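You operate a simulated robot arm through the tools that you are given. There is no shell and no other tool. Be economical: measure what you need, move in short steps, check, and stop when the job is done.

You run a simulated two-armed robot. Do the job below in one go: nothing can be reset, and whatever is moved stays where it is left.

JOB
Stack the pack that says "A20" from the shelf of the aisle bench on top of the pack labelled "A23". Put the collar on the top of the aisle bench away on the top of the cream table. Take the weight on the top of the pallets and put it away on the line one tool ledge. Put the pot from the top of the pallets in the sink. Stack the 26 cm brass gear from the top of the packing bench on top of the 20 cm brass gear. Put the bottle labelled "G56" from the top of the packing bench on the top of the panel bench. Put the disc from the top of the packing bench on the high shelf of the packing bench. Take the lid off the can marked "Wax" on the top of the packing bench and lay it down there. Put the gear from the top of the packing bench on the shelf under the line one conveyor. Fetch the black roller from the top of the panel bench and stand it on the bed of the coater. Put one of the pads from the top of the press bench on the two-handled tray. Fetch the grey cloth and set it on the guard on the upper shelf of the steel rack. Press the gauge button two times. Open the trough cover. Any order will do. Set down upright: pot, bottle, roller.

It is judged by the outcome, as a careful person would: the job done as asked, and still so three seconds after it is handed in. It fails if anything else is knocked over, pushed out of place, dropped, spilled or broken. Lids that push on must go on centred and level and be pressed home; caps that screw on are set level and turned clockwise until they are tight. Flat cloth is picked up by pressing the open fingertips on it (5 to 10 N) and closing them slowly along it; thin cloth reads only 2 to 8 mm in the jaws.

ROBOT AND FRAMES
Two 7-joint arms with fingered hands on one trunk, on a base that drives. Base frame: it is fixed to the floor where the robot stands at the start and does not move with it; the origin is under the middle of the robot, x ahead of it, y to its left, z up; the surface under the hand at the start is at about z = 800. Readings come in mm, rad, newtons and seconds.
The left shoulder is at the start at [70, 145, 962], the right one opposite. With the tool pointing down near the work surface each hand reaches from about 420 to 800 mm from the robot's upright axis, wherever it stands, measured 20 degrees to its own side. Places, roughly: bed of the coater (17x13 cm) [6800, 920, 920]; bottle [5250, 3750, 1000]; brass gear [5000, 3250, 750]; can [4750, 4750, 1000]; collar (6x6x2 cm) [600, 300, 800]; disc (8x8x5 cm) [5100, 4100, 900]; gauge button [6800, -1800, 800]; gear [5000, 4750, 750]; grey cloth (15x6x3 cm) [6900, -4900, 1400]; guard (26x22x1 cm) [7000, -4900, 1000]; high shelf of the packing bench (196x25 cm) [5060, 3940, 1420]; line one tool ledge (49x13 cm) [1720, 620, 620]; pack [500, 0, 500]; pad (8x5x4 cm) [6900, 2700, 800]; pot [4750, 2250, 500]; roller [6750, 4500, 1000]; shelf under the line one conveyor (24x58 cm) [3940, 4740, 300]; sink [6800, 200, 800]; top of the cream table [-2400, -100, 800]; top of the panel bench [7000, 4800, 900]; trough cover [-2400, 1500, 1100]; two-handled tray (32x21x10 cm) [6800, 3600, 400]; weight [4500, 2000, 500]. Payload 3.5 kg a hand.
The TCP of each hand is the grasp point between the finger pads, 25 mm short of the fingertips. In the tool frame z runs along the fingers and y along their closing line. The gripper opens to 88 mm. The gripper's body begins 29 mm behind the TCP. The gripper is a hand of 4 fingers: y runs from the thumb to the fingers, the wrist lies at [-13, -97, -162] in the tool frame, and closing takes about 1.5 s.
Orientation is told as [roll, pitch, yaw] about the base's x, y, z axes, in that order, counted from this pose: with the fingers straight down and the wrist toward the robot, the tool's x, y and z point along [0, 1, 0], [1, 0, 0] and [0, 0, -1] of the base frame.

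CONTROLS
- The arms move only by the tool nudge_tool. It takes "left_rows", "right_rows" or both (then of equal length, played together; a hand with none holds still); each is a list of rows, each a list of 7 numbers: the turn, a rotation vector about the tool's x, y, z in rad, then the shift along the tool's x, y, z in mm, then the opening in per cent of the stroke, from 0 (shut) to 100 (fully open). In form: [[rx, ry, rz, tx, ty, tz, grip], ...]. A call has 1 to 20 rows; each row is the pose to reach, as a shift and turn from the pose commanded when the call began, along the tool's axes at that moment. Rows are played at 5 a second. More than 50 mm and 0.15 rad between two rows, or a gripper value outside its range, and nothing of the call is played. Where a pose cannot be reached the arm comes as near as it can. A force on the tool above 40 N (or 10 N above the force at the start of the call, whichever is more), or a blocked arm, ends the call early, and 0.2 s more pass. The fingers move at their own pace (about 45 mm/s each) and stop on an object; they squeeze with about 31 N. The grip force told is the motor's: it shows also when the fingers shut on nothing. Time passes only in rows, and 0.2 s behind the last, so rows that repeat a pose let the fingers close. The reply holds the time, the measured pose of the TCP, the force on the tool along the base axes, the opening and the grip force, in the units named above and with some noise, with the torque about the TCP (base axes, N m) and any sound that the robot's microphone picked up.
- Cameras (640 x 400 px; columns grow to the right, rows downward): "scene" is now at [132.6, 13.9, 1271.1]; the picture's right is [0.17, -0.99, 0.00], its down [-0.65, -0.11, -0.75] and it looks along [0.74, 0.13, -0.66] (base axes); focal length 251 px, centre (320, 200). "left" rides on the left gripper at [-64, -83, -98] in its tool frame; the picture's right is [-0.62, -0.37, 0.69], its down [0.71, -0.63, 0.30] and it looks along [0.32, 0.68, 0.65] (tool axes); focal length 265 px, centre (320, 200). "right" rides on the right gripper at [64, -83, -98] in its tool frame; the picture's right is [-0.62, 0.37, -0.69], its down [-0.71, -0.63, 0.30] and it looks along [-0.32, 0.68, 0.65] (tool axes); focal length 265 px, centre (320, 200).
- capture(camera): a new picture of that camera. The clock stands still meanwhile.
- slide_trunk(by): slides the trunk up (or, below 0, down) by that many mm; the arms and the scene camera ride with it, the base frame stays. It gives what a move gives, with no picture.
- drive_base(legs): drives the robot by 1 to 6 legs, each [ahead, left, turn to the left] in mm, mm and rad, along the robot's own axes; the way and the turn of a leg run together, so that a leg with both is an arc; at most 1500 mm and 3.142 rad a leg. The arms and the cameras ride along, it lands a little off, and it stops where it bumps. It gives what a move gives.
- grasp_type(shape, hand): the hand has 4 fingers and takes this shape, open, in about a second: jaw (thumb against the fingers, like two jaws); tri (thumb and two fingers); tip (a fingertip pinch); poke (one finger out to press); point (the index stretched); flat (the hand flat); cup (the hand cupped); fist (a fist). The gripper value then closes the fingers along that shape, each until it touches; the sizes above hold for jaw. It gives what a move gives, with no picture.
- turn_head(pan, tilt): turns the head with the scene camera to pan (to the left, within 1.501 rad either way) and tilt (down, from -0.506 to 1.204), counted from straight ahead of the robot. It gives what a move gives.
- locate(camera, pixels): for up to 12 pixels [column, row] of the newest picture of that camera ("zoom" is the newest enlarged one), the place [x, y, z] in the base frame of the surface seen there, good to about 2 mm. The clock stands still meanwhile.
- enlarge(camera, box): a new picture of the part [left, top, right, bottom] of that camera's present view, enlarged. The clock stands still meanwhile.
- job_done(): hands the job in; it is judged then, once.

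Work in short steps. Measure before you move; look again where a grasp or a placing could have gone wrong, and mend it. You have 385 turns and 358 pictures in all, those below and enlarged ones among them. Open the grippers and draw the arms clear of the work before you hand the job in, unless the task says otherwise; then end with one line.

The tools are called after "Request:" by a JSON object that holds its "name" and its "arguments". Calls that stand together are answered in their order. nudge_tool: Moves the arms, as the interface text tells. Its arguments: {"type":"object","properties":{"left_rows":{"type":"array"},"right_rows":{"type":"array"}},"required":[]} The other tools are called the same way: slide_trunk (by) slides the trunk up or down; grasp_type (shape, hand) gives the hand a shape; drive_base (legs) drives the base; turn_head (pan, tilt) turns the head that bears the scene camera; capture (camera) takes a picture; locate (camera, pixels) gives the place of the surface under pixels of a picture; enlarge (camera, box) takes an enlarged picture of a part of a camera's view; job_done () hands the job in.

At the start:

```text
time: 0.0
left_tcp_pos: [490.7, 174.7, 1077.2]
left_ee_rot: [0.0, 0.0, -0.001]
left_ft_force: [-0.4, 0.2, 0.7]
left_ft_torque: [0.02, 0.0, 0.0]
left_finger_gap: 87.4
left_grip_force: 0.0
left_shape: jaw
right_tcp_pos: [499.6, -158.4, 1103.6]
right_ee_rot: [-0.001, 0.001, 0.0]
right_ft_force: [0.0, -0.1, 0.0]
right_ft_torque: [0.04, 0.03, -0.01]
right_finger_gap: 87.5
right_grip_force: 0.0
right_shape: jaw
trunk travel left (down, up): [-525.0, 315.0]
robot x, y, heading: [0.2, 0.1, 0.001]
head pan, tilt: [0.169, 0.723]
```

scene: 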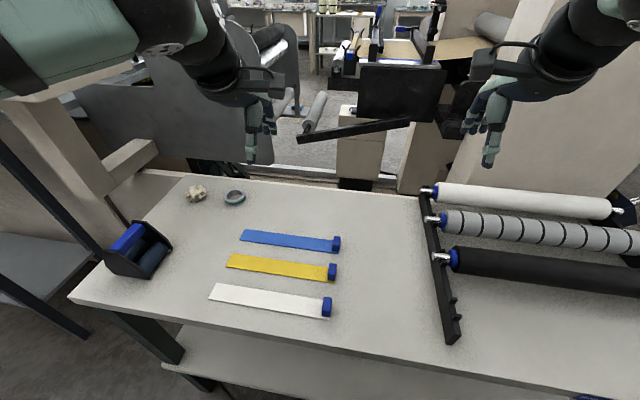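
right: 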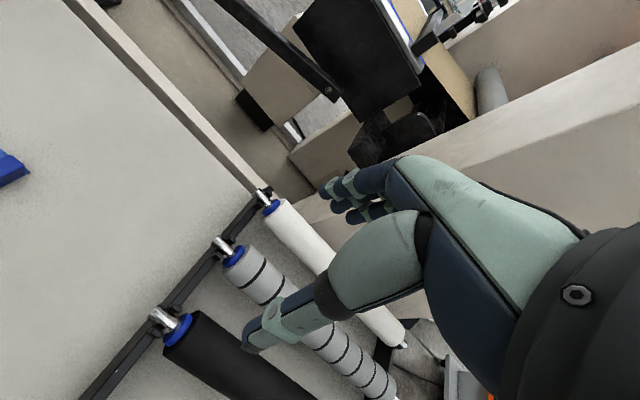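
left: 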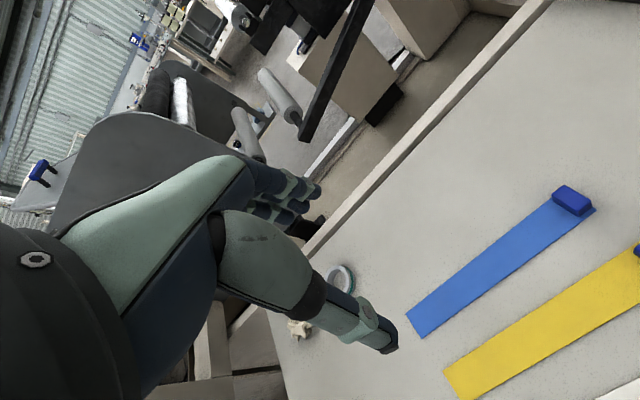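

The collar shows at about (235,197) on the bench. I measure it and its surroundings.

Request:
{"name": "enlarge", "arguments": {"camera": "scene", "box": [160, 160, 300, 248]}}

Request:
{"name": "locate", "arguments": {"camera": "scene", "pixels": [[235, 192], [235, 205], [226, 198], [244, 198], [195, 192], [240, 240], [260, 350], [80, 300], [400, 330], [400, 300]]}}

```text
4.55 times, centred on (230, 204) of scene
```

zoom: 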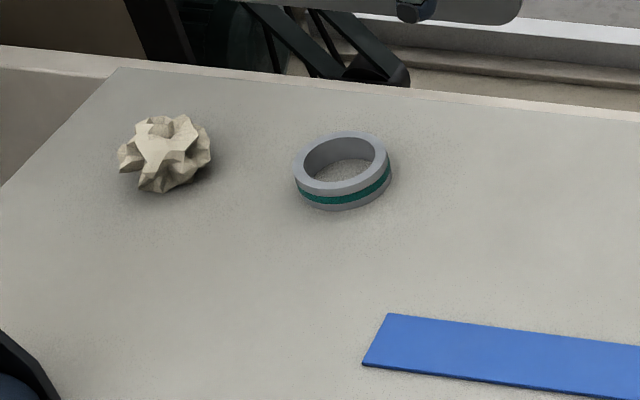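

```text
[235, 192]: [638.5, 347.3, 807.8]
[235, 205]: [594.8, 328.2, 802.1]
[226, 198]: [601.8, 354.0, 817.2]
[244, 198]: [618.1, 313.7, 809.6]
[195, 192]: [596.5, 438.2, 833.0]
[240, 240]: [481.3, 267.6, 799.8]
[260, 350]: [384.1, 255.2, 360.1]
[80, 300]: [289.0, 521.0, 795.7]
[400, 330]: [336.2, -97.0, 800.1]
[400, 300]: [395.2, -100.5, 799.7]
```

I locate the collar's rim in the zoom picture.

Request:
{"name": "locate", "arguments": {"camera": "zoom", "pixels": [[341, 134], [340, 189], [298, 166], [384, 158], [340, 180], [342, 170]]}}

Request:
{"name": "turn_head", "arguments": {"pan": 0, "tilt": 1.2}}

Request:
{"name": "capture", "arguments": {"camera": "scene"}}

```text
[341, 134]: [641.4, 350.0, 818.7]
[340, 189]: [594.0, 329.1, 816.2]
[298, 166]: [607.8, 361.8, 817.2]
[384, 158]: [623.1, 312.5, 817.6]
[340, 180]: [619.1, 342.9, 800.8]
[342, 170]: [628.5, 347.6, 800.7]
```

```text
time: 0.9
left_tcp_pos: [490.9, 174.0, 1077.7]
left_ee_rot: [0.001, 0.001, 0.0]
left_ft_force: [-0.7, 0.5, -0.9]
left_ft_torque: [0.05, 0.02, 0.03]
left_finger_gap: 87.6
left_grip_force: 0.0
left_shape: jaw
right_tcp_pos: [500.0, -158.0, 1104.1]
right_ee_rot: [0.0, -0.001, 0.001]
right_ft_force: [-0.4, -0.2, -0.5]
right_ft_torque: [0.0, 0.01, -0.01]
right_finger_gap: 87.6
right_grip_force: 0.0
right_shape: jaw
trunk travel left (down, up): [-525.0, 315.0]
robot x, y, heading: [1.5, 4.1, 0.003]
head pan, tilt: [0.0, 1.201]
```

```text
353 pictures are left
```

scene: 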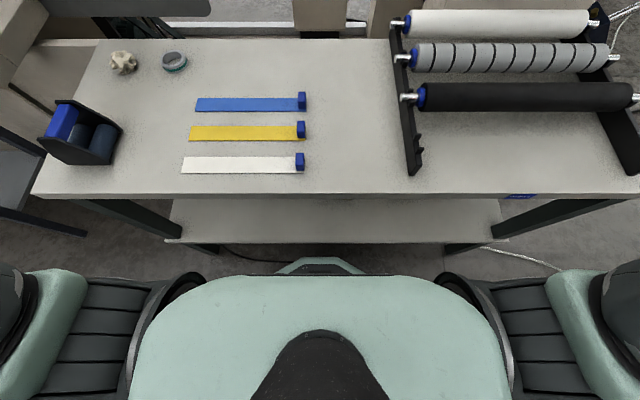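

Collar centre is about (617, 338), z 800–818, 52 mm across. I bring the left hand above it first.

Request:
{"name": "nudge_tool", "arguments": {"left_rows": [[0, 0, 0, 35, 25, 0, 100], [0, 0, 0, 70, 50, 30, 100], [0, 0, 0, 100, 75, 60, 100], [0, 0, 0, 130, 100, 95, 100], [0, 0, 0, 164, 126, 130, 100], [0, 0, 0, 164, 126, 170, 100], [0, 0, 0, 164, 126, 200, 100]]}}

Request:
{"name": "capture", "arguments": {"camera": "left"}}

```text
refused: row 2 steps farther than a row can; nothing moved
```

```text
352 pictures are left
```

left: 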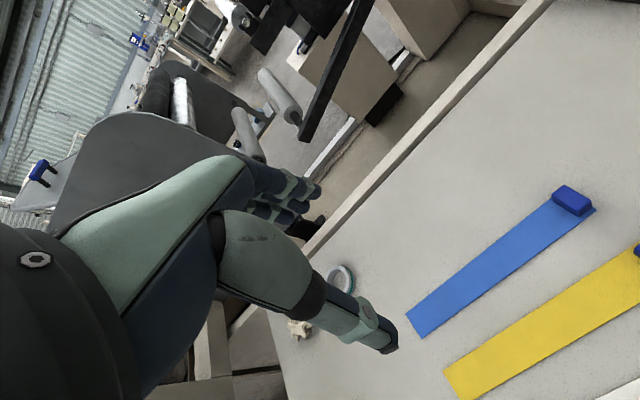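

The step was a bit too long (norm > 50); I use smaller steps.

Request:
{"name": "nudge_tool", "arguments": {"left_rows": [[0, 0, 0, 30, 22, 20, 100], [0, 0, 0, 60, 44, 40, 100], [0, 0, 0, 90, 66, 60, 100], [0, 0, 0, 120, 88, 80, 100], [0, 0, 0, 145, 108, 110, 100], [0, 0, 0, 164, 126, 150, 100], [0, 0, 0, 164, 126, 190, 100], [0, 0, 0, 164, 126, 190, 100]]}}

Request:
{"name": "capture", "arguments": {"camera": "left"}}

```text
time: 2.7
left_tcp_pos: [615.8, 341.0, 888.7]
left_ee_rot: [0.0, 0.001, 0.001]
left_ft_force: [0.7, 0.0, -0.3]
left_ft_torque: [0.0, 0.03, -0.04]
left_finger_gap: 88.0
left_grip_force: 0.1
left_shape: jaw
right_tcp_pos: [499.0, -157.6, 1104.6]
right_ee_rot: [0.0, 0.001, 0.001]
right_ft_force: [-0.6, 1.0, -0.8]
right_ft_torque: [0.03, 0.0, -0.01]
right_finger_gap: 87.5
right_grip_force: 0.1
right_shape: jaw
trunk travel left (down, up): [-525.0, 315.0]
robot x, y, heading: [0.8, -2.1, -0.001]
head pan, tilt: [0.0, 1.201]
```

```text
351 pictures are left
```

left: 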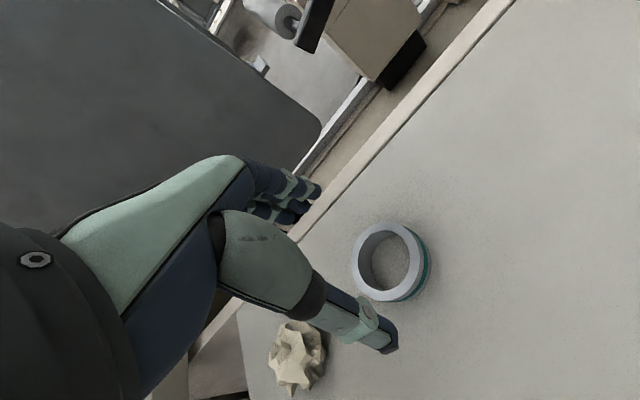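

The projection of the collar (388,260) agrees with the TCP being right above it. I descend 62 mm and close.

Request:
{"name": "nudge_tool", "arguments": {"left_rows": [[0, 0, 0, -2, 1, 30, 100], [0, 0, 0, -2, 1, 50, 100], [0, 0, 0, -2, 1, 62, 100], [0, 0, 0, -2, 1, 62, 60], [0, 0, 0, -2, 1, 62, 20], [0, 0, 0, -2, 1, 62, 0], [0, 0, 0, -2, 1, 62, 0], [0, 0, 0, -2, 1, 62, 0], [0, 0, 0, -2, 1, 62, 0], [0, 0, 0, -2, 1, 62, 0], [0, 0, 0, -2, 1, 62, 0], [0, 0, 0, -2, 1, 62, 0]]}}

Request:
{"name": "capture", "arguments": {"camera": "left"}}

```text
time: 5.3
left_tcp_pos: [618.7, 337.9, 826.5]
left_ee_rot: [0.0, 0.0, 0.001]
left_ft_force: [0.0, -0.4, 0.7]
left_ft_torque: [0.01, 0.0, 0.02]
left_finger_gap: 45.6
left_grip_force: 30.7
left_shape: jaw
right_tcp_pos: [499.4, -157.2, 1103.0]
right_ee_rot: [-0.001, -0.002, -0.001]
right_ft_force: [0.2, -0.5, -0.3]
right_ft_torque: [0.01, -0.02, 0.01]
right_finger_gap: 87.7
right_grip_force: 0.1
right_shape: jaw
trunk travel left (down, up): [-525.0, 315.0]
robot x, y, heading: [2.2, -3.3, -0.001]
head pan, tilt: [0.0, 1.201]
```

```text
350 pictures are left
```

left: 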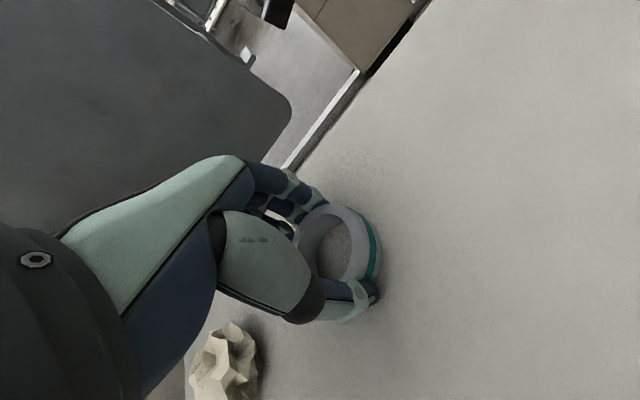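

Gripped at 45.6 mm. I lift the collar and bring it back toward the robot, then back off.

Request:
{"name": "nudge_tool", "arguments": {"left_rows": [[0, 0, 0, 0, 0, -40, 0], [0, 0, 0, 0, 0, -85, 0], [0, 0, 0, 0, -30, -120, 0], [0, 0, 0, 0, -60, -155, 0], [0, 0, 0, 0, -90, -190, 0], [0, 0, 0, 0, -120, -220, 0], [0, 0, 0, 0, -120, -220, 0]]}}

Request:
{"name": "drive_base", "arguments": {"legs": [[-450, 0, 0]]}}

Request:
{"name": "slide_trunk", "arguments": {"by": -450}}

Request:
{"name": "turn_head", "arguments": {"pan": 0, "tilt": 0.5}}

Request:
{"name": "capture", "arguments": {"camera": "scene"}}

```text
time: 6.9
left_tcp_pos: [499.2, 338.7, 1045.1]
left_ee_rot: [-0.001, 0.002, 0.002]
left_ft_force: [-0.9, 0.2, -0.8]
left_ft_torque: [-0.03, 0.02, -0.02]
left_finger_gap: 45.4
left_grip_force: 31.1
left_shape: jaw
right_tcp_pos: [501.0, -155.6, 1104.9]
right_ee_rot: [-0.004, -0.001, -0.001]
right_ft_force: [-0.1, 0.0, -0.5]
right_ft_torque: [-0.01, 0.01, -0.03]
right_finger_gap: 87.6
right_grip_force: 0.1
right_shape: jaw
trunk travel left (down, up): [-525.0, 315.0]
robot x, y, heading: [1.1, -1.7, -0.002]
head pan, tilt: [0.0, 1.201]
```

```text
time: 9.6
left_tcp_pos: [51.1, 338.3, 1045.7]
left_ee_rot: [0.0, 0.001, 0.0]
left_ft_force: [0.3, -0.2, -0.5]
left_ft_torque: [-0.01, 0.01, -0.02]
left_finger_gap: 45.5
left_grip_force: 30.7
left_shape: jaw
right_tcp_pos: [51.2, -157.5, 1104.8]
right_ee_rot: [0.0, 0.001, -0.001]
right_ft_force: [0.0, 0.3, 0.5]
right_ft_torque: [-0.04, 0.0, 0.0]
right_finger_gap: 87.6
right_grip_force: 0.1
right_shape: jaw
trunk travel left (down, up): [-525.0, 315.0]
robot x, y, heading: [-448.7, -1.5, -0.002]
head pan, tilt: [0.0, 1.201]
```

```text
refused: -450 is not a number from -400 to 400
```

```text
time: 10.7
left_tcp_pos: [50.4, 338.6, 1044.6]
left_ee_rot: [0.002, 0.0, 0.0]
left_ft_force: [0.6, -0.3, -0.9]
left_ft_torque: [-0.02, 0.01, 0.01]
left_finger_gap: 45.4
left_grip_force: 31.4
left_shape: jaw
right_tcp_pos: [51.9, -157.6, 1103.9]
right_ee_rot: [0.001, -0.001, 0.0]
right_ft_force: [0.0, -0.4, 0.8]
right_ft_torque: [-0.01, -0.01, -0.02]
right_finger_gap: 88.0
right_grip_force: 0.1
right_shape: jaw
trunk travel left (down, up): [-525.0, 315.0]
robot x, y, heading: [-450.5, -1.0, 0.001]
head pan, tilt: [0.0, 0.499]
```

```text
349 pictures are left
```

scene: 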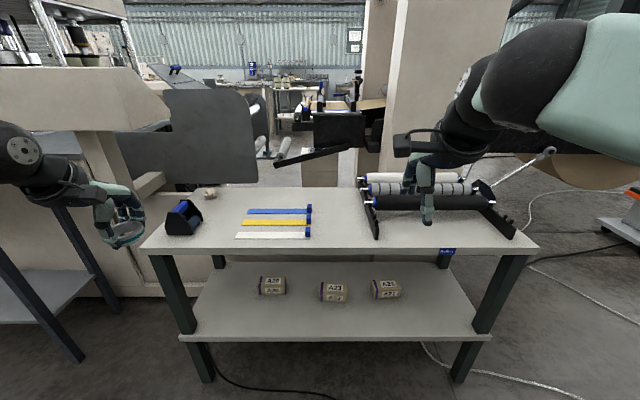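

The packs stand on the shelf around (272,285), (333,290), (385,288). I enlarge to read labels and locate them.

Request:
{"name": "enlarge", "arguments": {"camera": "scene", "box": [240, 260, 416, 370]}}

Request:
{"name": "locate", "arguments": {"camera": "zoom", "pixels": [[115, 70], [115, 105], [70, 80], [160, 85], [340, 98], [340, 130], [295, 100], [390, 108], [525, 85], [480, 80], [580, 90], [400, 270]]}}

```text
3.64 times, centred on (328, 315) of scene
```

zoom: 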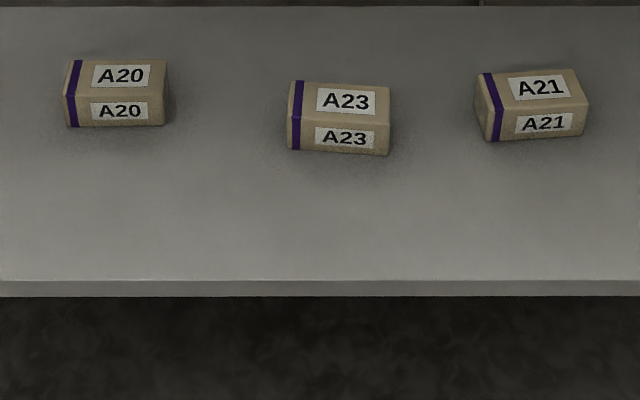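

```text
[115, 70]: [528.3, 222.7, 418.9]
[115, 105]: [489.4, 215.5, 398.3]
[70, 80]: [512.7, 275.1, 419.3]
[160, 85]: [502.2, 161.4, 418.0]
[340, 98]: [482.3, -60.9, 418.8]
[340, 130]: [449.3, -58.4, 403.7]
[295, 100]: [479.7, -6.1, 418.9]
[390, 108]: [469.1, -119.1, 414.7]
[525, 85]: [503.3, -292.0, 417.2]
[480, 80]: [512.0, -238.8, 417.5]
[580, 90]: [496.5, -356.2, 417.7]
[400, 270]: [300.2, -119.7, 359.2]
```

The A20 pack is at about (515,218), z 360–419. With the collar in hand, I deliver it first: turn round to the cream table and look.

Request:
{"name": "drive_base", "arguments": {"legs": [[-200, 0, 0], [0, 0, 3.14]]}}

Request:
{"name": "capture", "arguments": {"camera": "scene"}}

```text
time: 18.6
left_tcp_pos: [-1212.8, -201.3, 1045.3]
left_ee_rot: [0.0, -0.005, 2.871]
left_ft_force: [-1.7, 7.0, 0.3]
left_ft_torque: [-0.46, -0.08, -0.09]
left_finger_gap: 44.4
left_grip_force: 31.0
left_shape: jaw
right_tcp_pos: [-1099.3, 268.9, 1105.6]
right_ee_rot: [0.0, -0.001, 2.911]
right_ft_force: [0.4, -0.2, -0.3]
right_ft_torque: [-0.03, 0.02, -0.03]
right_finger_gap: 87.6
right_grip_force: 0.0
right_shape: jaw
trunk travel left (down, up): [-525.0, 315.0]
robot x, y, heading: [-652.7, 2.5, 2.911]
head pan, tilt: [0.0, 0.499]
stopped in leg 2: the force on the tool passed its limit at 50 N (the readings are from after the stop); the commanded pose is now the measured one
```

```text
347 pictures are left
```

scene: 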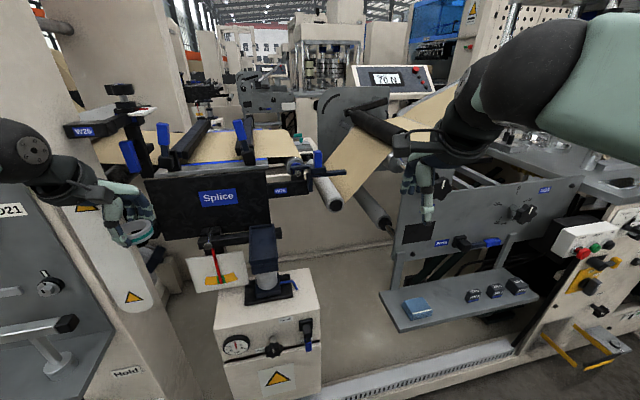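

The left hand touched something (50 N) around (140,240). I look from the left camera before moving back.

Request:
{"name": "capture", "arguments": {"camera": "left"}}

Request:
{"name": "locate", "arguments": {"camera": "scene", "pixels": [[140, 240], [85, 250], [205, 200], [150, 290], [60, 380], [450, 330], [265, 320], [90, 130], [340, 240], [440, 250], [410, 80], [30, 240]]}}

```text
346 pictures are left
```

left: 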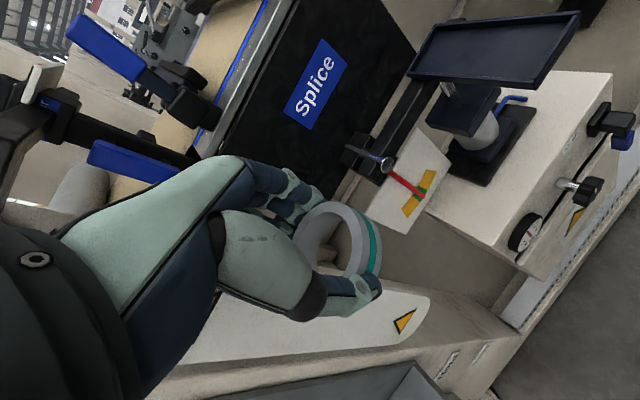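

```text
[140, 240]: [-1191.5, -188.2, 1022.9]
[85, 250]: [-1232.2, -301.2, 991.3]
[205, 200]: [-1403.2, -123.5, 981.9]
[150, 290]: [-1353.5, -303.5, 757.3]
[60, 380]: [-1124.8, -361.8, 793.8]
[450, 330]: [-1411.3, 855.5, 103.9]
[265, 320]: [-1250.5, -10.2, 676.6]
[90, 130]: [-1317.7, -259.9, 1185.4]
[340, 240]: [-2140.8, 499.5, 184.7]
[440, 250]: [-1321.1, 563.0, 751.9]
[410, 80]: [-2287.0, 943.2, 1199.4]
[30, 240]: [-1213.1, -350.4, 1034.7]
```

The aisle is narrow; a machine stands in the −x side. I turn back a bit, then tuck the hands in before further driving.

Request:
{"name": "drive_base", "arguments": {"legs": [[0, 0, -0.35]]}}

Request:
{"name": "nudge_tool", "arguments": {"left_rows": [[0, 0, 0, -20, -40, -20, 0], [0, 0, 0, -50, -70, -40, 0], [0, 0, 0, -80, -100, -60, 0], [0, 0, 0, -110, -130, -80, 0], [0, 0, 0, -110, -130, -80, 0]], "right_rows": [[0, 0, 0, 0, -40, -10, 100], [0, 0, 0, 0, -70, -20, 100], [0, 0, 0, 0, -100, -30, 100], [0, 0, 0, 0, -130, -40, 100], [0, 0, 0, 0, -130, -40, 100]]}}

Request:
{"name": "capture", "arguments": {"camera": "scene"}}

```text
time: 20.1
left_tcp_pos: [-1247.9, 4.4, 1045.6]
left_ee_rot: [-0.002, -0.003, 2.524]
left_ft_force: [0.2, 0.2, -1.0]
left_ft_torque: [-0.01, -0.03, 0.02]
left_finger_gap: 44.4
left_grip_force: 31.1
left_shape: jaw
right_tcp_pos: [-979.0, 407.0, 1105.3]
right_ee_rot: [0.0, -0.001, 2.562]
right_ft_force: [0.4, -0.4, -0.6]
right_ft_torque: [0.01, -0.03, -0.05]
right_finger_gap: 87.7
right_grip_force: 0.0
right_shape: jaw
trunk travel left (down, up): [-525.0, 315.0]
robot x, y, heading: [-647.2, 2.1, 2.556]
head pan, tilt: [0.0, 0.499]
```

```text
time: 21.3
left_tcp_pos: [-1132.2, 4.4, 1127.0]
left_ee_rot: [-0.011, -0.004, 2.525]
left_ft_force: [0.1, 1.3, -0.6]
left_ft_torque: [-0.02, 0.01, 0.0]
left_finger_gap: 44.3
left_grip_force: 30.8
left_shape: jaw
left hand out of reach, approached as far as the arm can: row 3, 4, 5
right_tcp_pos: [-901.6, 343.7, 1122.3]
right_ee_rot: [-0.001, -0.002, 2.562]
right_ft_force: [0.5, 0.3, -0.2]
right_ft_torque: [0.02, 0.05, 0.01]
right_finger_gap: 87.9
right_grip_force: 0.0
right_shape: jaw
right hand out of reach, approached as far as the arm can: row 3, 4, 5
trunk travel left (down, up): [-525.0, 315.0]
robot x, y, heading: [-650.0, -0.2, 2.559]
head pan, tilt: [0.0, 0.499]
```

```text
345 pictures are left
```

scene: 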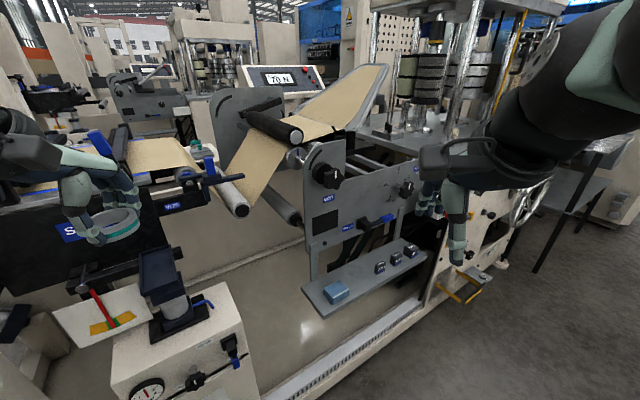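

Tucked. I raise the trunk for a better overview and look right and left along the aisle.

Request:
{"name": "slide_trunk", "arguments": {"by": 300}}

Request:
{"name": "turn_head", "arguments": {"pan": -1.1, "tilt": 0.3}}

Request:
{"name": "capture", "arguments": {"camera": "scene"}}

Request:
{"name": "turn_head", "arguments": {"pan": 1.2, "tilt": 0.3}}

Request:
{"name": "capture", "arguments": {"camera": "scene"}}

Request:
{"name": "turn_head", "arguments": {"pan": 0.2, "tilt": 0.35}}

Request:
{"name": "capture", "arguments": {"camera": "scene"}}

```text
time: 24.3
left_tcp_pos: [-1134.0, 4.2, 1425.4]
left_ee_rot: [-0.013, -0.004, 2.524]
left_ft_force: [0.2, 0.0, -0.5]
left_ft_torque: [-0.04, 0.02, -0.02]
left_finger_gap: 44.1
left_grip_force: 30.8
left_shape: jaw
right_tcp_pos: [-901.9, 343.3, 1422.4]
right_ee_rot: [0.0, -0.003, 2.562]
right_ft_force: [0.0, -0.3, 0.2]
right_ft_torque: [-0.03, 0.01, 0.0]
right_finger_gap: 87.8
right_grip_force: 0.0
right_shape: jaw
trunk travel left (down, up): [-825.0, 15.0]
robot x, y, heading: [-648.4, 1.8, 2.554]
head pan, tilt: [0.0, 0.499]
```

```text
time: 25.6
left_tcp_pos: [-1134.2, 3.5, 1426.3]
left_ee_rot: [-0.013, -0.004, 2.525]
left_ft_force: [0.2, 0.3, -0.9]
left_ft_torque: [0.0, 0.0, 0.0]
left_finger_gap: 44.3
left_grip_force: 30.9
left_shape: jaw
right_tcp_pos: [-901.7, 342.9, 1421.4]
right_ee_rot: [0.0, 0.0, 2.56]
right_ft_force: [0.4, 0.1, 0.0]
right_ft_torque: [0.02, -0.01, -0.03]
right_finger_gap: 87.7
right_grip_force: 0.1
right_shape: jaw
trunk travel left (down, up): [-825.0, 15.0]
robot x, y, heading: [-653.5, 2.0, 2.559]
head pan, tilt: [-1.1, 0.3]
```

```text
344 pictures are left
```

scene: 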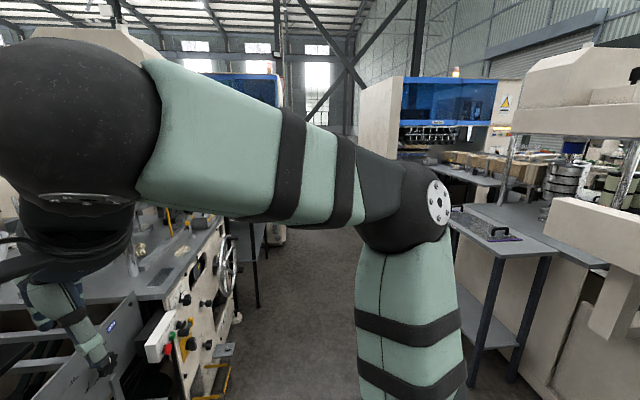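

```text
time: 27.8
left_tcp_pos: [-1133.6, 4.7, 1426.8]
left_ee_rot: [-0.014, -0.005, 2.525]
left_ft_force: [0.3, 0.0, -0.5]
left_ft_torque: [-0.02, -0.01, -0.01]
left_finger_gap: 44.2
left_grip_force: 30.8
left_shape: jaw
right_tcp_pos: [-902.0, 342.1, 1421.7]
right_ee_rot: [0.0, -0.001, 2.56]
right_ft_force: [-0.9, -0.3, -0.1]
right_ft_torque: [0.02, 0.02, 0.01]
right_finger_gap: 87.8
right_grip_force: 0.0
right_shape: jaw
trunk travel left (down, up): [-825.0, 15.0]
robot x, y, heading: [-649.1, -1.4, 2.556]
head pan, tilt: [1.201, 0.3]
```

```text
343 pictures are left
```

scene: 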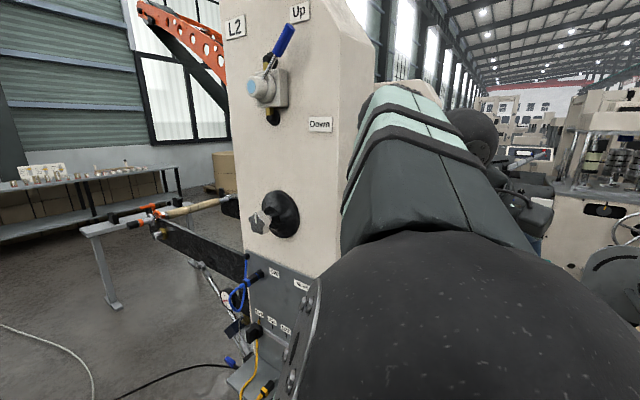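

```text
time: 29.0
left_tcp_pos: [-1132.8, 3.5, 1426.4]
left_ee_rot: [-0.013, -0.003, 2.526]
left_ft_force: [0.1, 0.0, -0.5]
left_ft_torque: [-0.01, 0.01, -0.05]
left_finger_gap: 44.2
left_grip_force: 30.9
left_shape: jaw
right_tcp_pos: [-902.0, 342.0, 1422.1]
right_ee_rot: [0.0, 0.0, 2.562]
right_ft_force: [-0.1, 0.3, 0.1]
right_ft_torque: [-0.01, 0.02, 0.01]
right_finger_gap: 88.0
right_grip_force: 0.1
right_shape: jaw
trunk travel left (down, up): [-825.0, 15.0]
robot x, y, heading: [-648.6, -1.3, 2.558]
head pan, tilt: [0.201, 0.351]
```

```text
342 pictures are left
```

scene: 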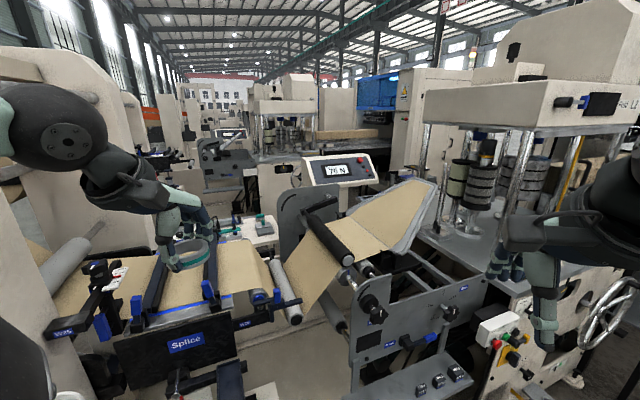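

I locate landmark points to understand where the table and trough are.

Request:
{"name": "locate", "arguments": {"camera": "scene", "pixels": [[262, 228], [240, 225], [415, 210], [350, 205], [340, 170], [500, 240], [570, 300], [220, 145], [270, 180], [480, 85], [250, 240], [400, 250]]}}

Request:
{"name": "enlarge", "arguments": {"camera": "scene", "box": [180, 80, 480, 280]}}

```text
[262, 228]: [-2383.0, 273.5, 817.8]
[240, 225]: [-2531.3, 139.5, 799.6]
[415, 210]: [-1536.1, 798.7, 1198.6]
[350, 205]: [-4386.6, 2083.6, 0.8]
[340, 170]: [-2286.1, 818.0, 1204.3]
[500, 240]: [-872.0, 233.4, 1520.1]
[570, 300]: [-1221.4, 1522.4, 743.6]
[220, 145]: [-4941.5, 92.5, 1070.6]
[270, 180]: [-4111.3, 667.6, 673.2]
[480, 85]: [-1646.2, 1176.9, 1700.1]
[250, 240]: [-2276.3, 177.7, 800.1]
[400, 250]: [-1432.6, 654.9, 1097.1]
```

```text
2.00 times, centred on (330, 180) of scene
```

zoom: 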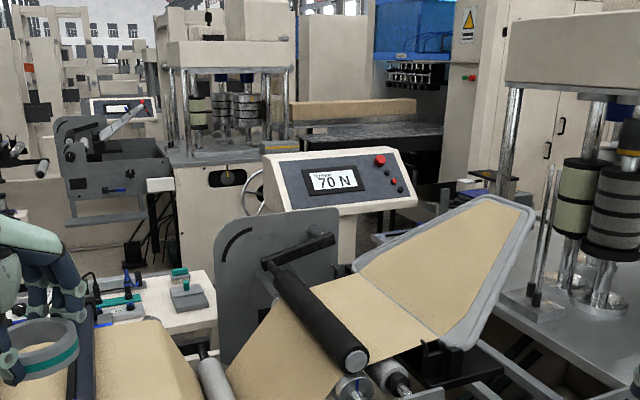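

The cream table's z 800 surface is on the far side of line two (x ≈ −2300…−2550), so I must go around by the −y end. I shift to the aisle middle, turn to face −y, and look.

Request:
{"name": "drive_base", "arguments": {"legs": [[-120, -80, 0], [0, 0, 2.157]]}}

Request:
{"name": "turn_head", "arguments": {"pan": -0.4, "tilt": 0.4}}

Request:
{"name": "capture", "arguments": {"camera": "scene"}}

```text
time: 35.5
left_tcp_pos: [-241.8, -405.1, 1426.8]
left_ee_rot: [-0.015, -0.005, -1.604]
left_ft_force: [-0.2, 0.0, -0.7]
left_ft_torque: [-0.02, 0.02, -0.01]
left_finger_gap: 43.6
left_grip_force: 31.5
left_shape: jaw
right_tcp_pos: [-651.4, -398.5, 1420.1]
right_ee_rot: [-0.001, -0.001, -1.569]
right_ft_force: [-0.4, 0.8, -0.4]
right_ft_torque: [0.02, 0.0, 0.01]
right_finger_gap: 87.8
right_grip_force: 0.1
right_shape: jaw
trunk travel left (down, up): [-825.0, 15.0]
robot x, y, heading: [-502.0, 1.6, -1.572]
head pan, tilt: [0.201, 0.351]
```

```text
time: 36.5
left_tcp_pos: [-240.8, -404.5, 1425.7]
left_ee_rot: [-0.013, -0.003, -1.601]
left_ft_force: [0.7, -1.0, -0.6]
left_ft_torque: [0.02, -0.01, -0.01]
left_finger_gap: 43.7
left_grip_force: 31.3
left_shape: jaw
right_tcp_pos: [-651.8, -398.6, 1421.1]
right_ee_rot: [0.001, -0.001, -1.566]
right_ft_force: [-0.9, -0.3, -0.2]
right_ft_torque: [0.04, 0.01, 0.0]
right_finger_gap: 87.6
right_grip_force: 0.1
right_shape: jaw
trunk travel left (down, up): [-825.0, 15.0]
robot x, y, heading: [-504.6, -1.4, -1.566]
head pan, tilt: [-0.4, 0.4]
```

```text
340 pictures are left
```

scene: 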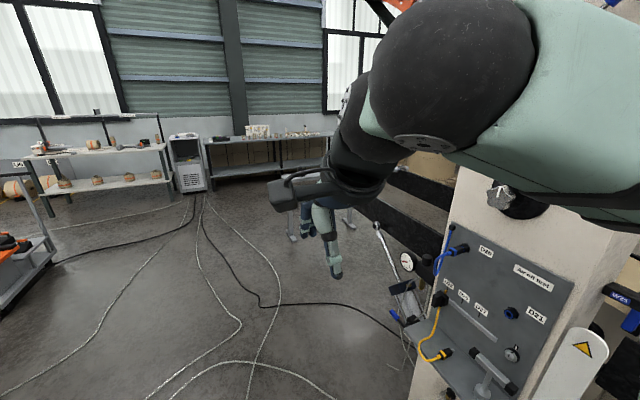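

The floor is open toward −y. I drive 1500 ahead, then look to the right (−x), and check the collar grip.

Request:
{"name": "drive_base", "arguments": {"legs": [[1500, 150, 0]]}}

Request:
{"name": "capture", "arguments": {"camera": "left"}}

Request:
{"name": "turn_head", "arguments": {"pan": -1.3, "tilt": 0.4}}

Request:
{"name": "capture", "arguments": {"camera": "scene"}}

```text
refused: leg 1 is longer than a leg can be; nothing moved
```

```text
339 pictures are left
```

left: 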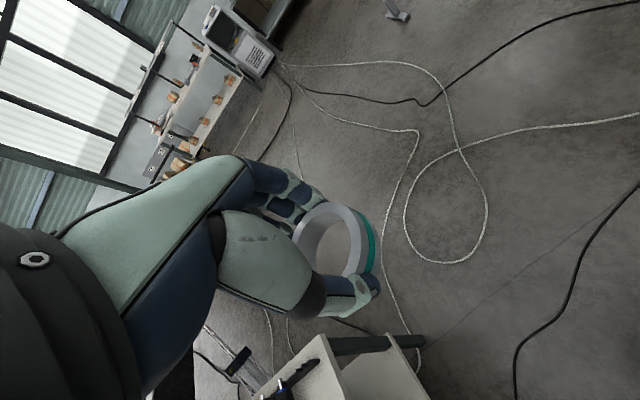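

```text
time: 37.7
left_tcp_pos: [-240.3, -404.9, 1426.4]
left_ee_rot: [-0.014, -0.002, -1.602]
left_ft_force: [-0.7, 0.7, -0.1]
left_ft_torque: [0.0, -0.02, 0.03]
left_finger_gap: 43.9
left_grip_force: 30.7
left_shape: jaw
right_tcp_pos: [-651.4, -398.1, 1421.3]
right_ee_rot: [-0.001, -0.002, -1.567]
right_ft_force: [0.8, -0.6, 0.3]
right_ft_torque: [-0.01, -0.01, 0.02]
right_finger_gap: 87.7
right_grip_force: 0.0
right_shape: jaw
trunk travel left (down, up): [-825.0, 15.0]
robot x, y, heading: [-503.0, 3.9, -1.572]
head pan, tilt: [-1.3, 0.4]
```

```text
338 pictures are left
```

scene: 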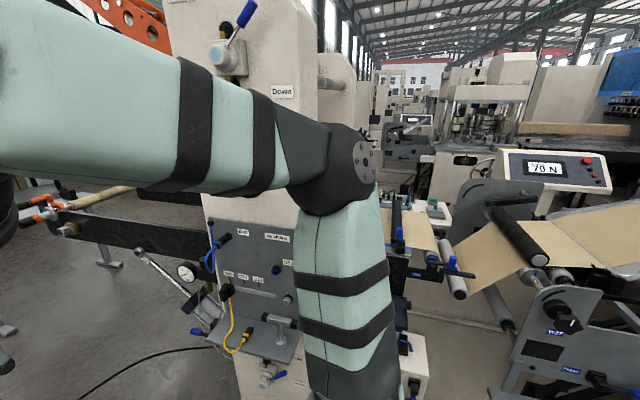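

Collar is still well held. I locate the unwind stand's extent before passing it.

Request:
{"name": "locate", "arguments": {"camera": "scene", "pixels": [[65, 230], [105, 260], [180, 240], [150, 35], [30, 215], [230, 230], [200, 330], [100, 330]]}}

Request:
{"name": "drive_base", "arguments": {"legs": [[1200, 100, 0]]}}

Request:
{"name": "capture", "arguments": {"camera": "scene"}}

```text
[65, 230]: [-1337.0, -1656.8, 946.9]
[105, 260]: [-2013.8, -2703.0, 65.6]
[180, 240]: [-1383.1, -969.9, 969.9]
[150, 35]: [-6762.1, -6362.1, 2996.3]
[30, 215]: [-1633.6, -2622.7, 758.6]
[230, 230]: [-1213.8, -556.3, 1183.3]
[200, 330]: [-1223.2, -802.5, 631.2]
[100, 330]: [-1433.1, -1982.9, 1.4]
```

```text
time: 43.8
left_tcp_pos: [-135.7, -1613.0, 1425.5]
left_ee_rot: [-0.014, -0.004, -1.601]
left_ft_force: [0.6, 0.4, -0.8]
left_ft_torque: [0.02, -0.02, 0.03]
left_finger_gap: 43.9
left_grip_force: 31.3
left_shape: jaw
right_tcp_pos: [-545.8, -1606.2, 1421.4]
right_ee_rot: [0.0, -0.001, -1.565]
right_ft_force: [-0.1, 0.2, 0.6]
right_ft_torque: [0.0, 0.0, 0.0]
right_finger_gap: 87.7
right_grip_force: 0.1
right_shape: jaw
trunk travel left (down, up): [-825.0, 15.0]
robot x, y, heading: [-401.8, -1207.0, -1.564]
head pan, tilt: [-1.3, 0.4]
```

```text
337 pictures are left
```

scene: 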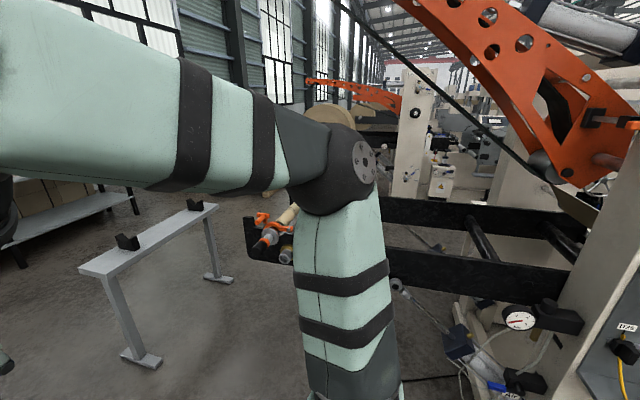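

I locate the V-block stand and the end of the unwind arms to choose a passage.

Request:
{"name": "locate", "arguments": {"camera": "scene", "pixels": [[85, 270], [212, 208], [145, 358], [218, 275], [252, 240], [265, 220], [50, 240], [130, 205], [360, 100], [15, 260], [230, 240], [425, 170]]}}

```text
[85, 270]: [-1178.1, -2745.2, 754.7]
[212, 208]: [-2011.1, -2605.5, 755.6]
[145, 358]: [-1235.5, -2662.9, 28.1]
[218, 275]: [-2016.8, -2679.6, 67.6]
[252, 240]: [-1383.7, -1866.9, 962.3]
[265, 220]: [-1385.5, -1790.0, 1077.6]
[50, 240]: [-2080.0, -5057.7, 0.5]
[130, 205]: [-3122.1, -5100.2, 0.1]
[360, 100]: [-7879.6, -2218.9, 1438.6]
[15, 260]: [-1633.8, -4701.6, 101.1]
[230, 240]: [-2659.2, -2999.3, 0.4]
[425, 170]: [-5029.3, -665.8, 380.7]
```

I'll go south of the V stand at y ≈ −3400, then west. First leg plus a look.

Request:
{"name": "drive_base", "arguments": {"legs": [[1100, 0, 0], [1080, 0, 0], [0, 0, -1.577]]}}

Request:
{"name": "turn_head", "arguments": {"pan": -0.3, "tilt": 0.4}}

Request:
{"name": "capture", "arguments": {"camera": "scene"}}

```text
time: 58.4
left_tcp_pos: [-821.5, -3632.6, 1426.3]
left_ee_rot: [-0.015, -0.003, 3.084]
left_ft_force: [0.3, 0.6, 0.2]
left_ft_torque: [0.0, -0.02, 0.02]
left_finger_gap: 43.7
left_grip_force: 31.3
left_shape: jaw
right_tcp_pos: [-804.6, -3222.9, 1421.8]
right_ee_rot: [-0.001, 0.0, 3.118]
right_ft_force: [-0.1, 0.6, 0.3]
right_ft_torque: [-0.01, -0.02, -0.02]
right_finger_gap: 87.7
right_grip_force: 0.0
right_shape: jaw
trunk travel left (down, up): [-825.0, 15.0]
robot x, y, heading: [-408.7, -3377.3, 3.12]
head pan, tilt: [-1.3, 0.4]
```

```text
time: 59.7
left_tcp_pos: [-823.3, -3633.0, 1425.8]
left_ee_rot: [-0.016, -0.005, 3.083]
left_ft_force: [-0.3, -0.6, -0.9]
left_ft_torque: [0.03, -0.02, 0.0]
left_finger_gap: 43.5
left_grip_force: 31.5
left_shape: jaw
right_tcp_pos: [-805.1, -3222.2, 1422.7]
right_ee_rot: [0.0, -0.002, 3.117]
right_ft_force: [0.0, 1.1, 0.0]
right_ft_torque: [-0.01, -0.01, -0.01]
right_finger_gap: 87.9
right_grip_force: 0.1
right_shape: jaw
trunk travel left (down, up): [-825.0, 15.0]
robot x, y, heading: [-412.6, -3377.3, 3.12]
head pan, tilt: [-0.3, 0.4]
```

```text
336 pictures are left
```

scene: 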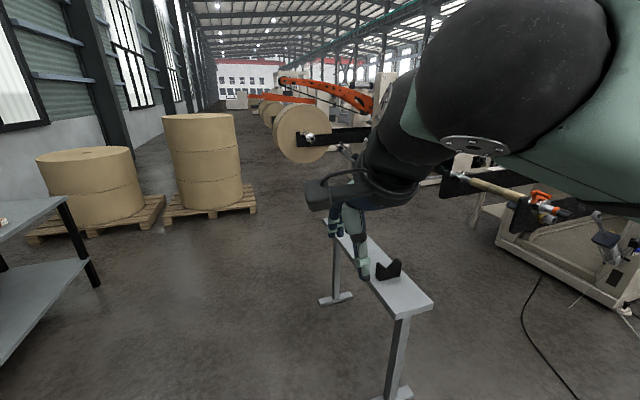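

I check pallets and the line-three roll.

Request:
{"name": "locate", "arguments": {"camera": "scene", "pixels": [[170, 220], [255, 205], [300, 140], [315, 240], [65, 235], [330, 300], [270, 250], [90, 280], [440, 180]]}}

Request:
{"name": "drive_base", "arguments": {"legs": [[1300, 0, 0]]}}

Request:
{"name": "turn_head", "arguments": {"pan": -0.8, "tilt": 0.4}}

Request:
{"name": "capture", "arguments": {"camera": "scene"}}

```text
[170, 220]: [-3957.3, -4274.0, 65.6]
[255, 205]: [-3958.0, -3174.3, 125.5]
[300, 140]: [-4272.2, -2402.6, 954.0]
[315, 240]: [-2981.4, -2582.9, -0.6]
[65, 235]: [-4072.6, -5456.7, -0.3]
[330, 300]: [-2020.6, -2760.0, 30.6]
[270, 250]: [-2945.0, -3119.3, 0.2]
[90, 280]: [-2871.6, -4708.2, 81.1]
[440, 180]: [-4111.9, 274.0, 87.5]
```

```text
time: 66.2
left_tcp_pos: [-2123.7, -3608.1, 1427.2]
left_ee_rot: [-0.016, -0.003, 3.088]
left_ft_force: [-0.2, -0.3, -1.0]
left_ft_torque: [0.0, -0.04, 0.02]
left_finger_gap: 43.7
left_grip_force: 31.5
left_shape: jaw
right_tcp_pos: [-2109.0, -3196.9, 1422.4]
right_ee_rot: [0.0, -0.002, 3.126]
right_ft_force: [-0.6, 0.1, 0.2]
right_ft_torque: [0.02, 0.01, -0.03]
right_finger_gap: 87.4
right_grip_force: 0.1
right_shape: jaw
trunk travel left (down, up): [-825.0, 15.0]
robot x, y, heading: [-1710.2, -3351.7, 3.128]
head pan, tilt: [-0.3, 0.4]
```

```text
time: 67.2
left_tcp_pos: [-2124.2, -3607.8, 1426.3]
left_ee_rot: [-0.014, -0.003, 3.089]
left_ft_force: [0.2, -0.2, 0.1]
left_ft_torque: [-0.03, 0.0, -0.01]
left_finger_gap: 43.6
left_grip_force: 31.3
left_shape: jaw
right_tcp_pos: [-2109.1, -3197.3, 1420.8]
right_ee_rot: [-0.001, -0.001, 3.126]
right_ft_force: [0.8, 0.4, 0.5]
right_ft_torque: [-0.03, -0.01, -0.02]
right_finger_gap: 87.5
right_grip_force: 0.1
right_shape: jaw
trunk travel left (down, up): [-825.0, 15.0]
robot x, y, heading: [-1715.8, -3353.8, 3.128]
head pan, tilt: [-0.799, 0.4]
```

```text
335 pictures are left
```

scene: 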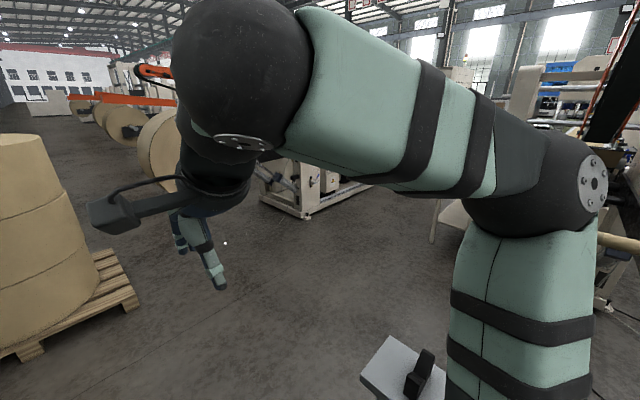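

I continue to x ≈ −2950 and turn to face +y.

Request:
{"name": "drive_base", "arguments": {"legs": [[1240, 0, 0], [0, 0, -1.557]]}}

Request:
{"name": "turn_head", "arguments": {"pan": 0, "tilt": 0.35}}

Request:
{"name": "capture", "arguments": {"camera": "scene"}}

```text
time: 77.3
left_tcp_pos: [-3219.5, -2920.3, 1426.7]
left_ee_rot: [-0.016, -0.003, 1.529]
left_ft_force: [1.3, -0.1, -0.3]
left_ft_torque: [0.01, 0.02, -0.03]
left_finger_gap: 43.3
left_grip_force: 30.4
left_shape: jaw
right_tcp_pos: [-2806.8, -2931.7, 1421.3]
right_ee_rot: [0.001, -0.002, 1.563]
right_ft_force: [0.5, 0.9, 0.4]
right_ft_torque: [-0.03, 0.03, 0.0]
right_finger_gap: 87.9
right_grip_force: 0.1
right_shape: jaw
trunk travel left (down, up): [-825.0, 15.0]
robot x, y, heading: [-2957.3, -3330.3, 1.562]
head pan, tilt: [-0.799, 0.4]
```

```text
time: 78.4
left_tcp_pos: [-3217.9, -2920.2, 1427.1]
left_ee_rot: [-0.017, -0.004, 1.528]
left_ft_force: [0.5, 0.0, -1.4]
left_ft_torque: [-0.01, -0.01, -0.03]
left_finger_gap: 43.2
left_grip_force: 30.9
left_shape: jaw
right_tcp_pos: [-2807.7, -2932.1, 1421.0]
right_ee_rot: [0.0, -0.002, 1.564]
right_ft_force: [-1.1, 0.0, -0.3]
right_ft_torque: [-0.01, 0.0, 0.02]
right_finger_gap: 88.0
right_grip_force: 0.1
right_shape: jaw
trunk travel left (down, up): [-825.0, 15.0]
robot x, y, heading: [-2956.8, -3333.0, 1.56]
head pan, tilt: [0.0, 0.351]
```

```text
334 pictures are left
```

scene: 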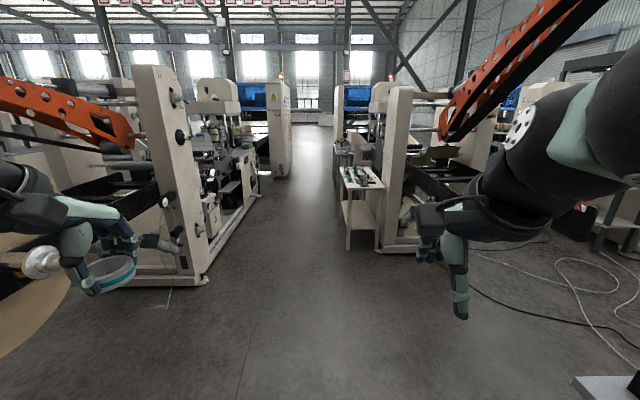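

The cream table shows at (362,180). I locate its corners and the machines around.

Request:
{"name": "enlarge", "arguments": {"camera": "scene", "box": [300, 120, 428, 200]}}

Request:
{"name": "locate", "arguments": {"camera": "scene", "pixels": [[345, 187], [385, 187], [340, 170], [370, 170], [348, 248], [385, 248], [205, 275], [200, 190], [262, 170], [340, 125], [290, 160], [300, 300]]}}

```text
5.00 times, centred on (364, 160) of scene
```

zoom: 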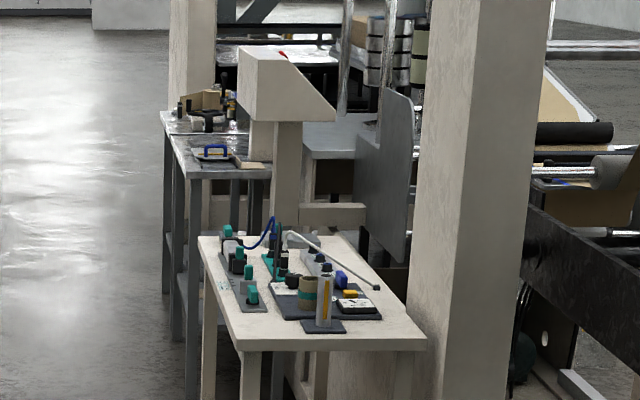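

```text
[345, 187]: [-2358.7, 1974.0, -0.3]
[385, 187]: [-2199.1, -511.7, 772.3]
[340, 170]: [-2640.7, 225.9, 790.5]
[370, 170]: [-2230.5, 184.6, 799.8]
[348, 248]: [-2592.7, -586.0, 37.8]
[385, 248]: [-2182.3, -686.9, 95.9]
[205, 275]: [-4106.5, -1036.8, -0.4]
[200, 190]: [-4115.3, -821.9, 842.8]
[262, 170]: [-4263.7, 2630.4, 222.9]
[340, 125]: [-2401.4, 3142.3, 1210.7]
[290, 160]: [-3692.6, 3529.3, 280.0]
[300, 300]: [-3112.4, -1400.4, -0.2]
```

I drive up the aisle to y ≈ −650 at x ≈ −3150 and turn right to face +x toward the table.

Request:
{"name": "drive_base", "arguments": {"legs": [[1300, 190, 0], [1360, 0, 0], [0, 0, -1.56]]}}

Request:
{"name": "turn_head", "arguments": {"pan": 0.2, "tilt": 0.8}}

Request:
{"name": "capture", "arguments": {"camera": "scene"}}

```text
time: 95.2
left_tcp_pos: [-2709.4, -401.0, 1426.4]
left_ee_rot: [-0.015, -0.003, -0.037]
left_ft_force: [0.3, -0.4, -0.5]
left_ft_torque: [-0.05, 0.0, -0.04]
left_finger_gap: 43.2
left_grip_force: 31.3
left_shape: jaw
right_tcp_pos: [-2718.8, -812.9, 1421.6]
right_ee_rot: [-0.001, -0.002, 0.001]
right_ft_force: [1.3, 0.2, -0.2]
right_ft_torque: [0.01, 0.02, 0.02]
right_finger_gap: 87.7
right_grip_force: 0.2
right_shape: jaw
trunk travel left (down, up): [-825.0, 15.0]
robot x, y, heading: [-3116.3, -666.0, -0.004]
head pan, tilt: [0.0, 0.351]
```

```text
time: 96.1
left_tcp_pos: [-2710.5, -401.2, 1425.2]
left_ee_rot: [-0.015, -0.003, -0.037]
left_ft_force: [-1.0, -0.4, -0.5]
left_ft_torque: [-0.02, -0.01, -0.02]
left_finger_gap: 42.7
left_grip_force: 31.0
left_shape: jaw
right_tcp_pos: [-2717.4, -811.9, 1422.0]
right_ee_rot: [-0.002, -0.003, 0.0]
right_ft_force: [1.2, 0.5, 0.2]
right_ft_torque: [0.02, 0.02, 0.01]
right_finger_gap: 87.7
right_grip_force: 0.0
right_shape: jaw
trunk travel left (down, up): [-825.0, 15.0]
robot x, y, heading: [-3118.3, -664.1, -0.005]
head pan, tilt: [0.201, 0.799]
```

```text
332 pictures are left
```

scene: 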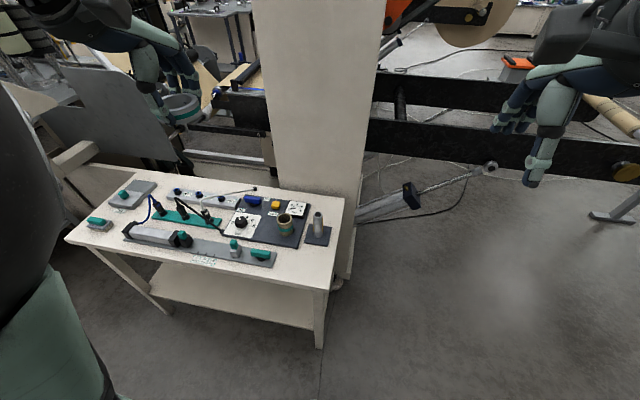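

Free area at the front-right corner of the table near (305,265). I enlarge and locate.

Request:
{"name": "enlarge", "arguments": {"camera": "scene", "box": [190, 180, 366, 290]}}

Request:
{"name": "locate", "arguments": {"camera": "zoom", "pixels": [[390, 270], [450, 270], [490, 340], [380, 350], [310, 300], [330, 240], [450, 220], [410, 310], [550, 90], [500, 280], [120, 220], [40, 300]]}}

```text
3.64 times, centred on (278, 235) of scene
```

zoom: 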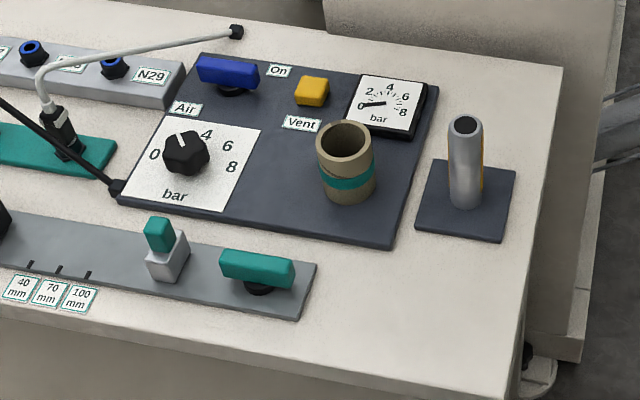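

```text
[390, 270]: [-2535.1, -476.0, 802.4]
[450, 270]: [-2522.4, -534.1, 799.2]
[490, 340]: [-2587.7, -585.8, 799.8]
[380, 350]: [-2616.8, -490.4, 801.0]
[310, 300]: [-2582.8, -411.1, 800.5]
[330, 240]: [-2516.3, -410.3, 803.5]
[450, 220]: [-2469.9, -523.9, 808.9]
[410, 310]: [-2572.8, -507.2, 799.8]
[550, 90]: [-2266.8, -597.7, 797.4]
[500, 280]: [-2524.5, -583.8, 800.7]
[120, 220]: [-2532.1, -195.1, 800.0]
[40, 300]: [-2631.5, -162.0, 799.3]
```

I lower the trunk, then move over the free spot (−2585,−520) with the left hand.

Request:
{"name": "slide_trunk", "arguments": {"by": -300}}

Request:
{"name": "nudge_tool", "arguments": {"left_rows": [[0, 0, 0, -20, 25, 25, 0], [0, 0, 0, -40, 50, 50, 0], [0, 0, 0, -60, 75, 75, 0], [0, 0, 0, -80, 95, 105, 0], [0, 0, 0, -100, 115, 140, 0], [0, 0, 0, -114, 129, 180, 0], [0, 0, 0, -114, 129, 215, 0], [0, 0, 0, -114, 129, 240, 0], [0, 0, 0, -114, 129, 255, 0], [0, 0, 0, -114, 129, 255, 0]]}}

Request:
{"name": "capture", "arguments": {"camera": "left"}}

```text
time: 99.1
left_tcp_pos: [-2709.7, -399.8, 1126.4]
left_ee_rot: [-0.017, -0.005, -0.038]
left_ft_force: [0.9, -0.3, -0.1]
left_ft_torque: [-0.01, 0.03, 0.01]
left_finger_gap: 42.7
left_grip_force: 31.2
left_shape: jaw
right_tcp_pos: [-2717.9, -811.5, 1122.5]
right_ee_rot: [0.0, -0.001, 0.002]
right_ft_force: [0.2, -0.3, 0.7]
right_ft_torque: [0.01, -0.01, -0.02]
right_finger_gap: 87.7
right_grip_force: 0.1
right_shape: jaw
trunk travel left (down, up): [-525.0, 315.0]
robot x, y, heading: [-3118.4, -665.2, -0.003]
head pan, tilt: [0.201, 0.799]
```

```text
time: 101.3
left_tcp_pos: [-2582.9, -522.3, 873.9]
left_ee_rot: [-0.022, -0.005, -0.035]
left_ft_force: [-1.0, 0.2, -0.5]
left_ft_torque: [0.01, -0.02, -0.03]
left_finger_gap: 42.7
left_grip_force: 31.1
left_shape: jaw
left hand out of reach, approached as far as the arm can: row 1, 2, 3, 4
right_tcp_pos: [-2718.2, -811.4, 1122.5]
right_ee_rot: [0.001, -0.002, 0.0]
right_ft_force: [-0.1, -1.2, 0.3]
right_ft_torque: [0.01, 0.01, -0.02]
right_finger_gap: 87.9
right_grip_force: 0.2
right_shape: jaw
trunk travel left (down, up): [-525.0, 315.0]
robot x, y, heading: [-3114.8, -662.7, -0.002]
head pan, tilt: [0.201, 0.799]
```

```text
330 pictures are left
```

left: 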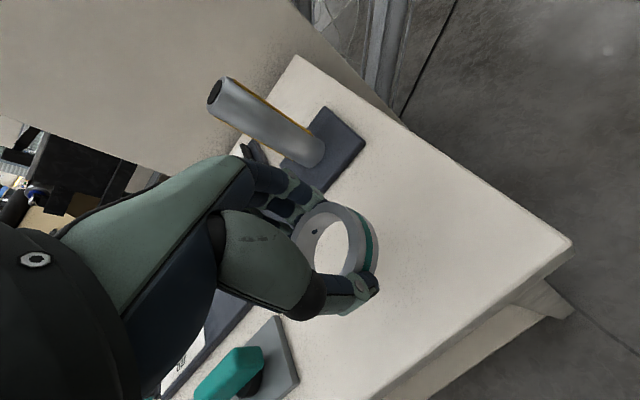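

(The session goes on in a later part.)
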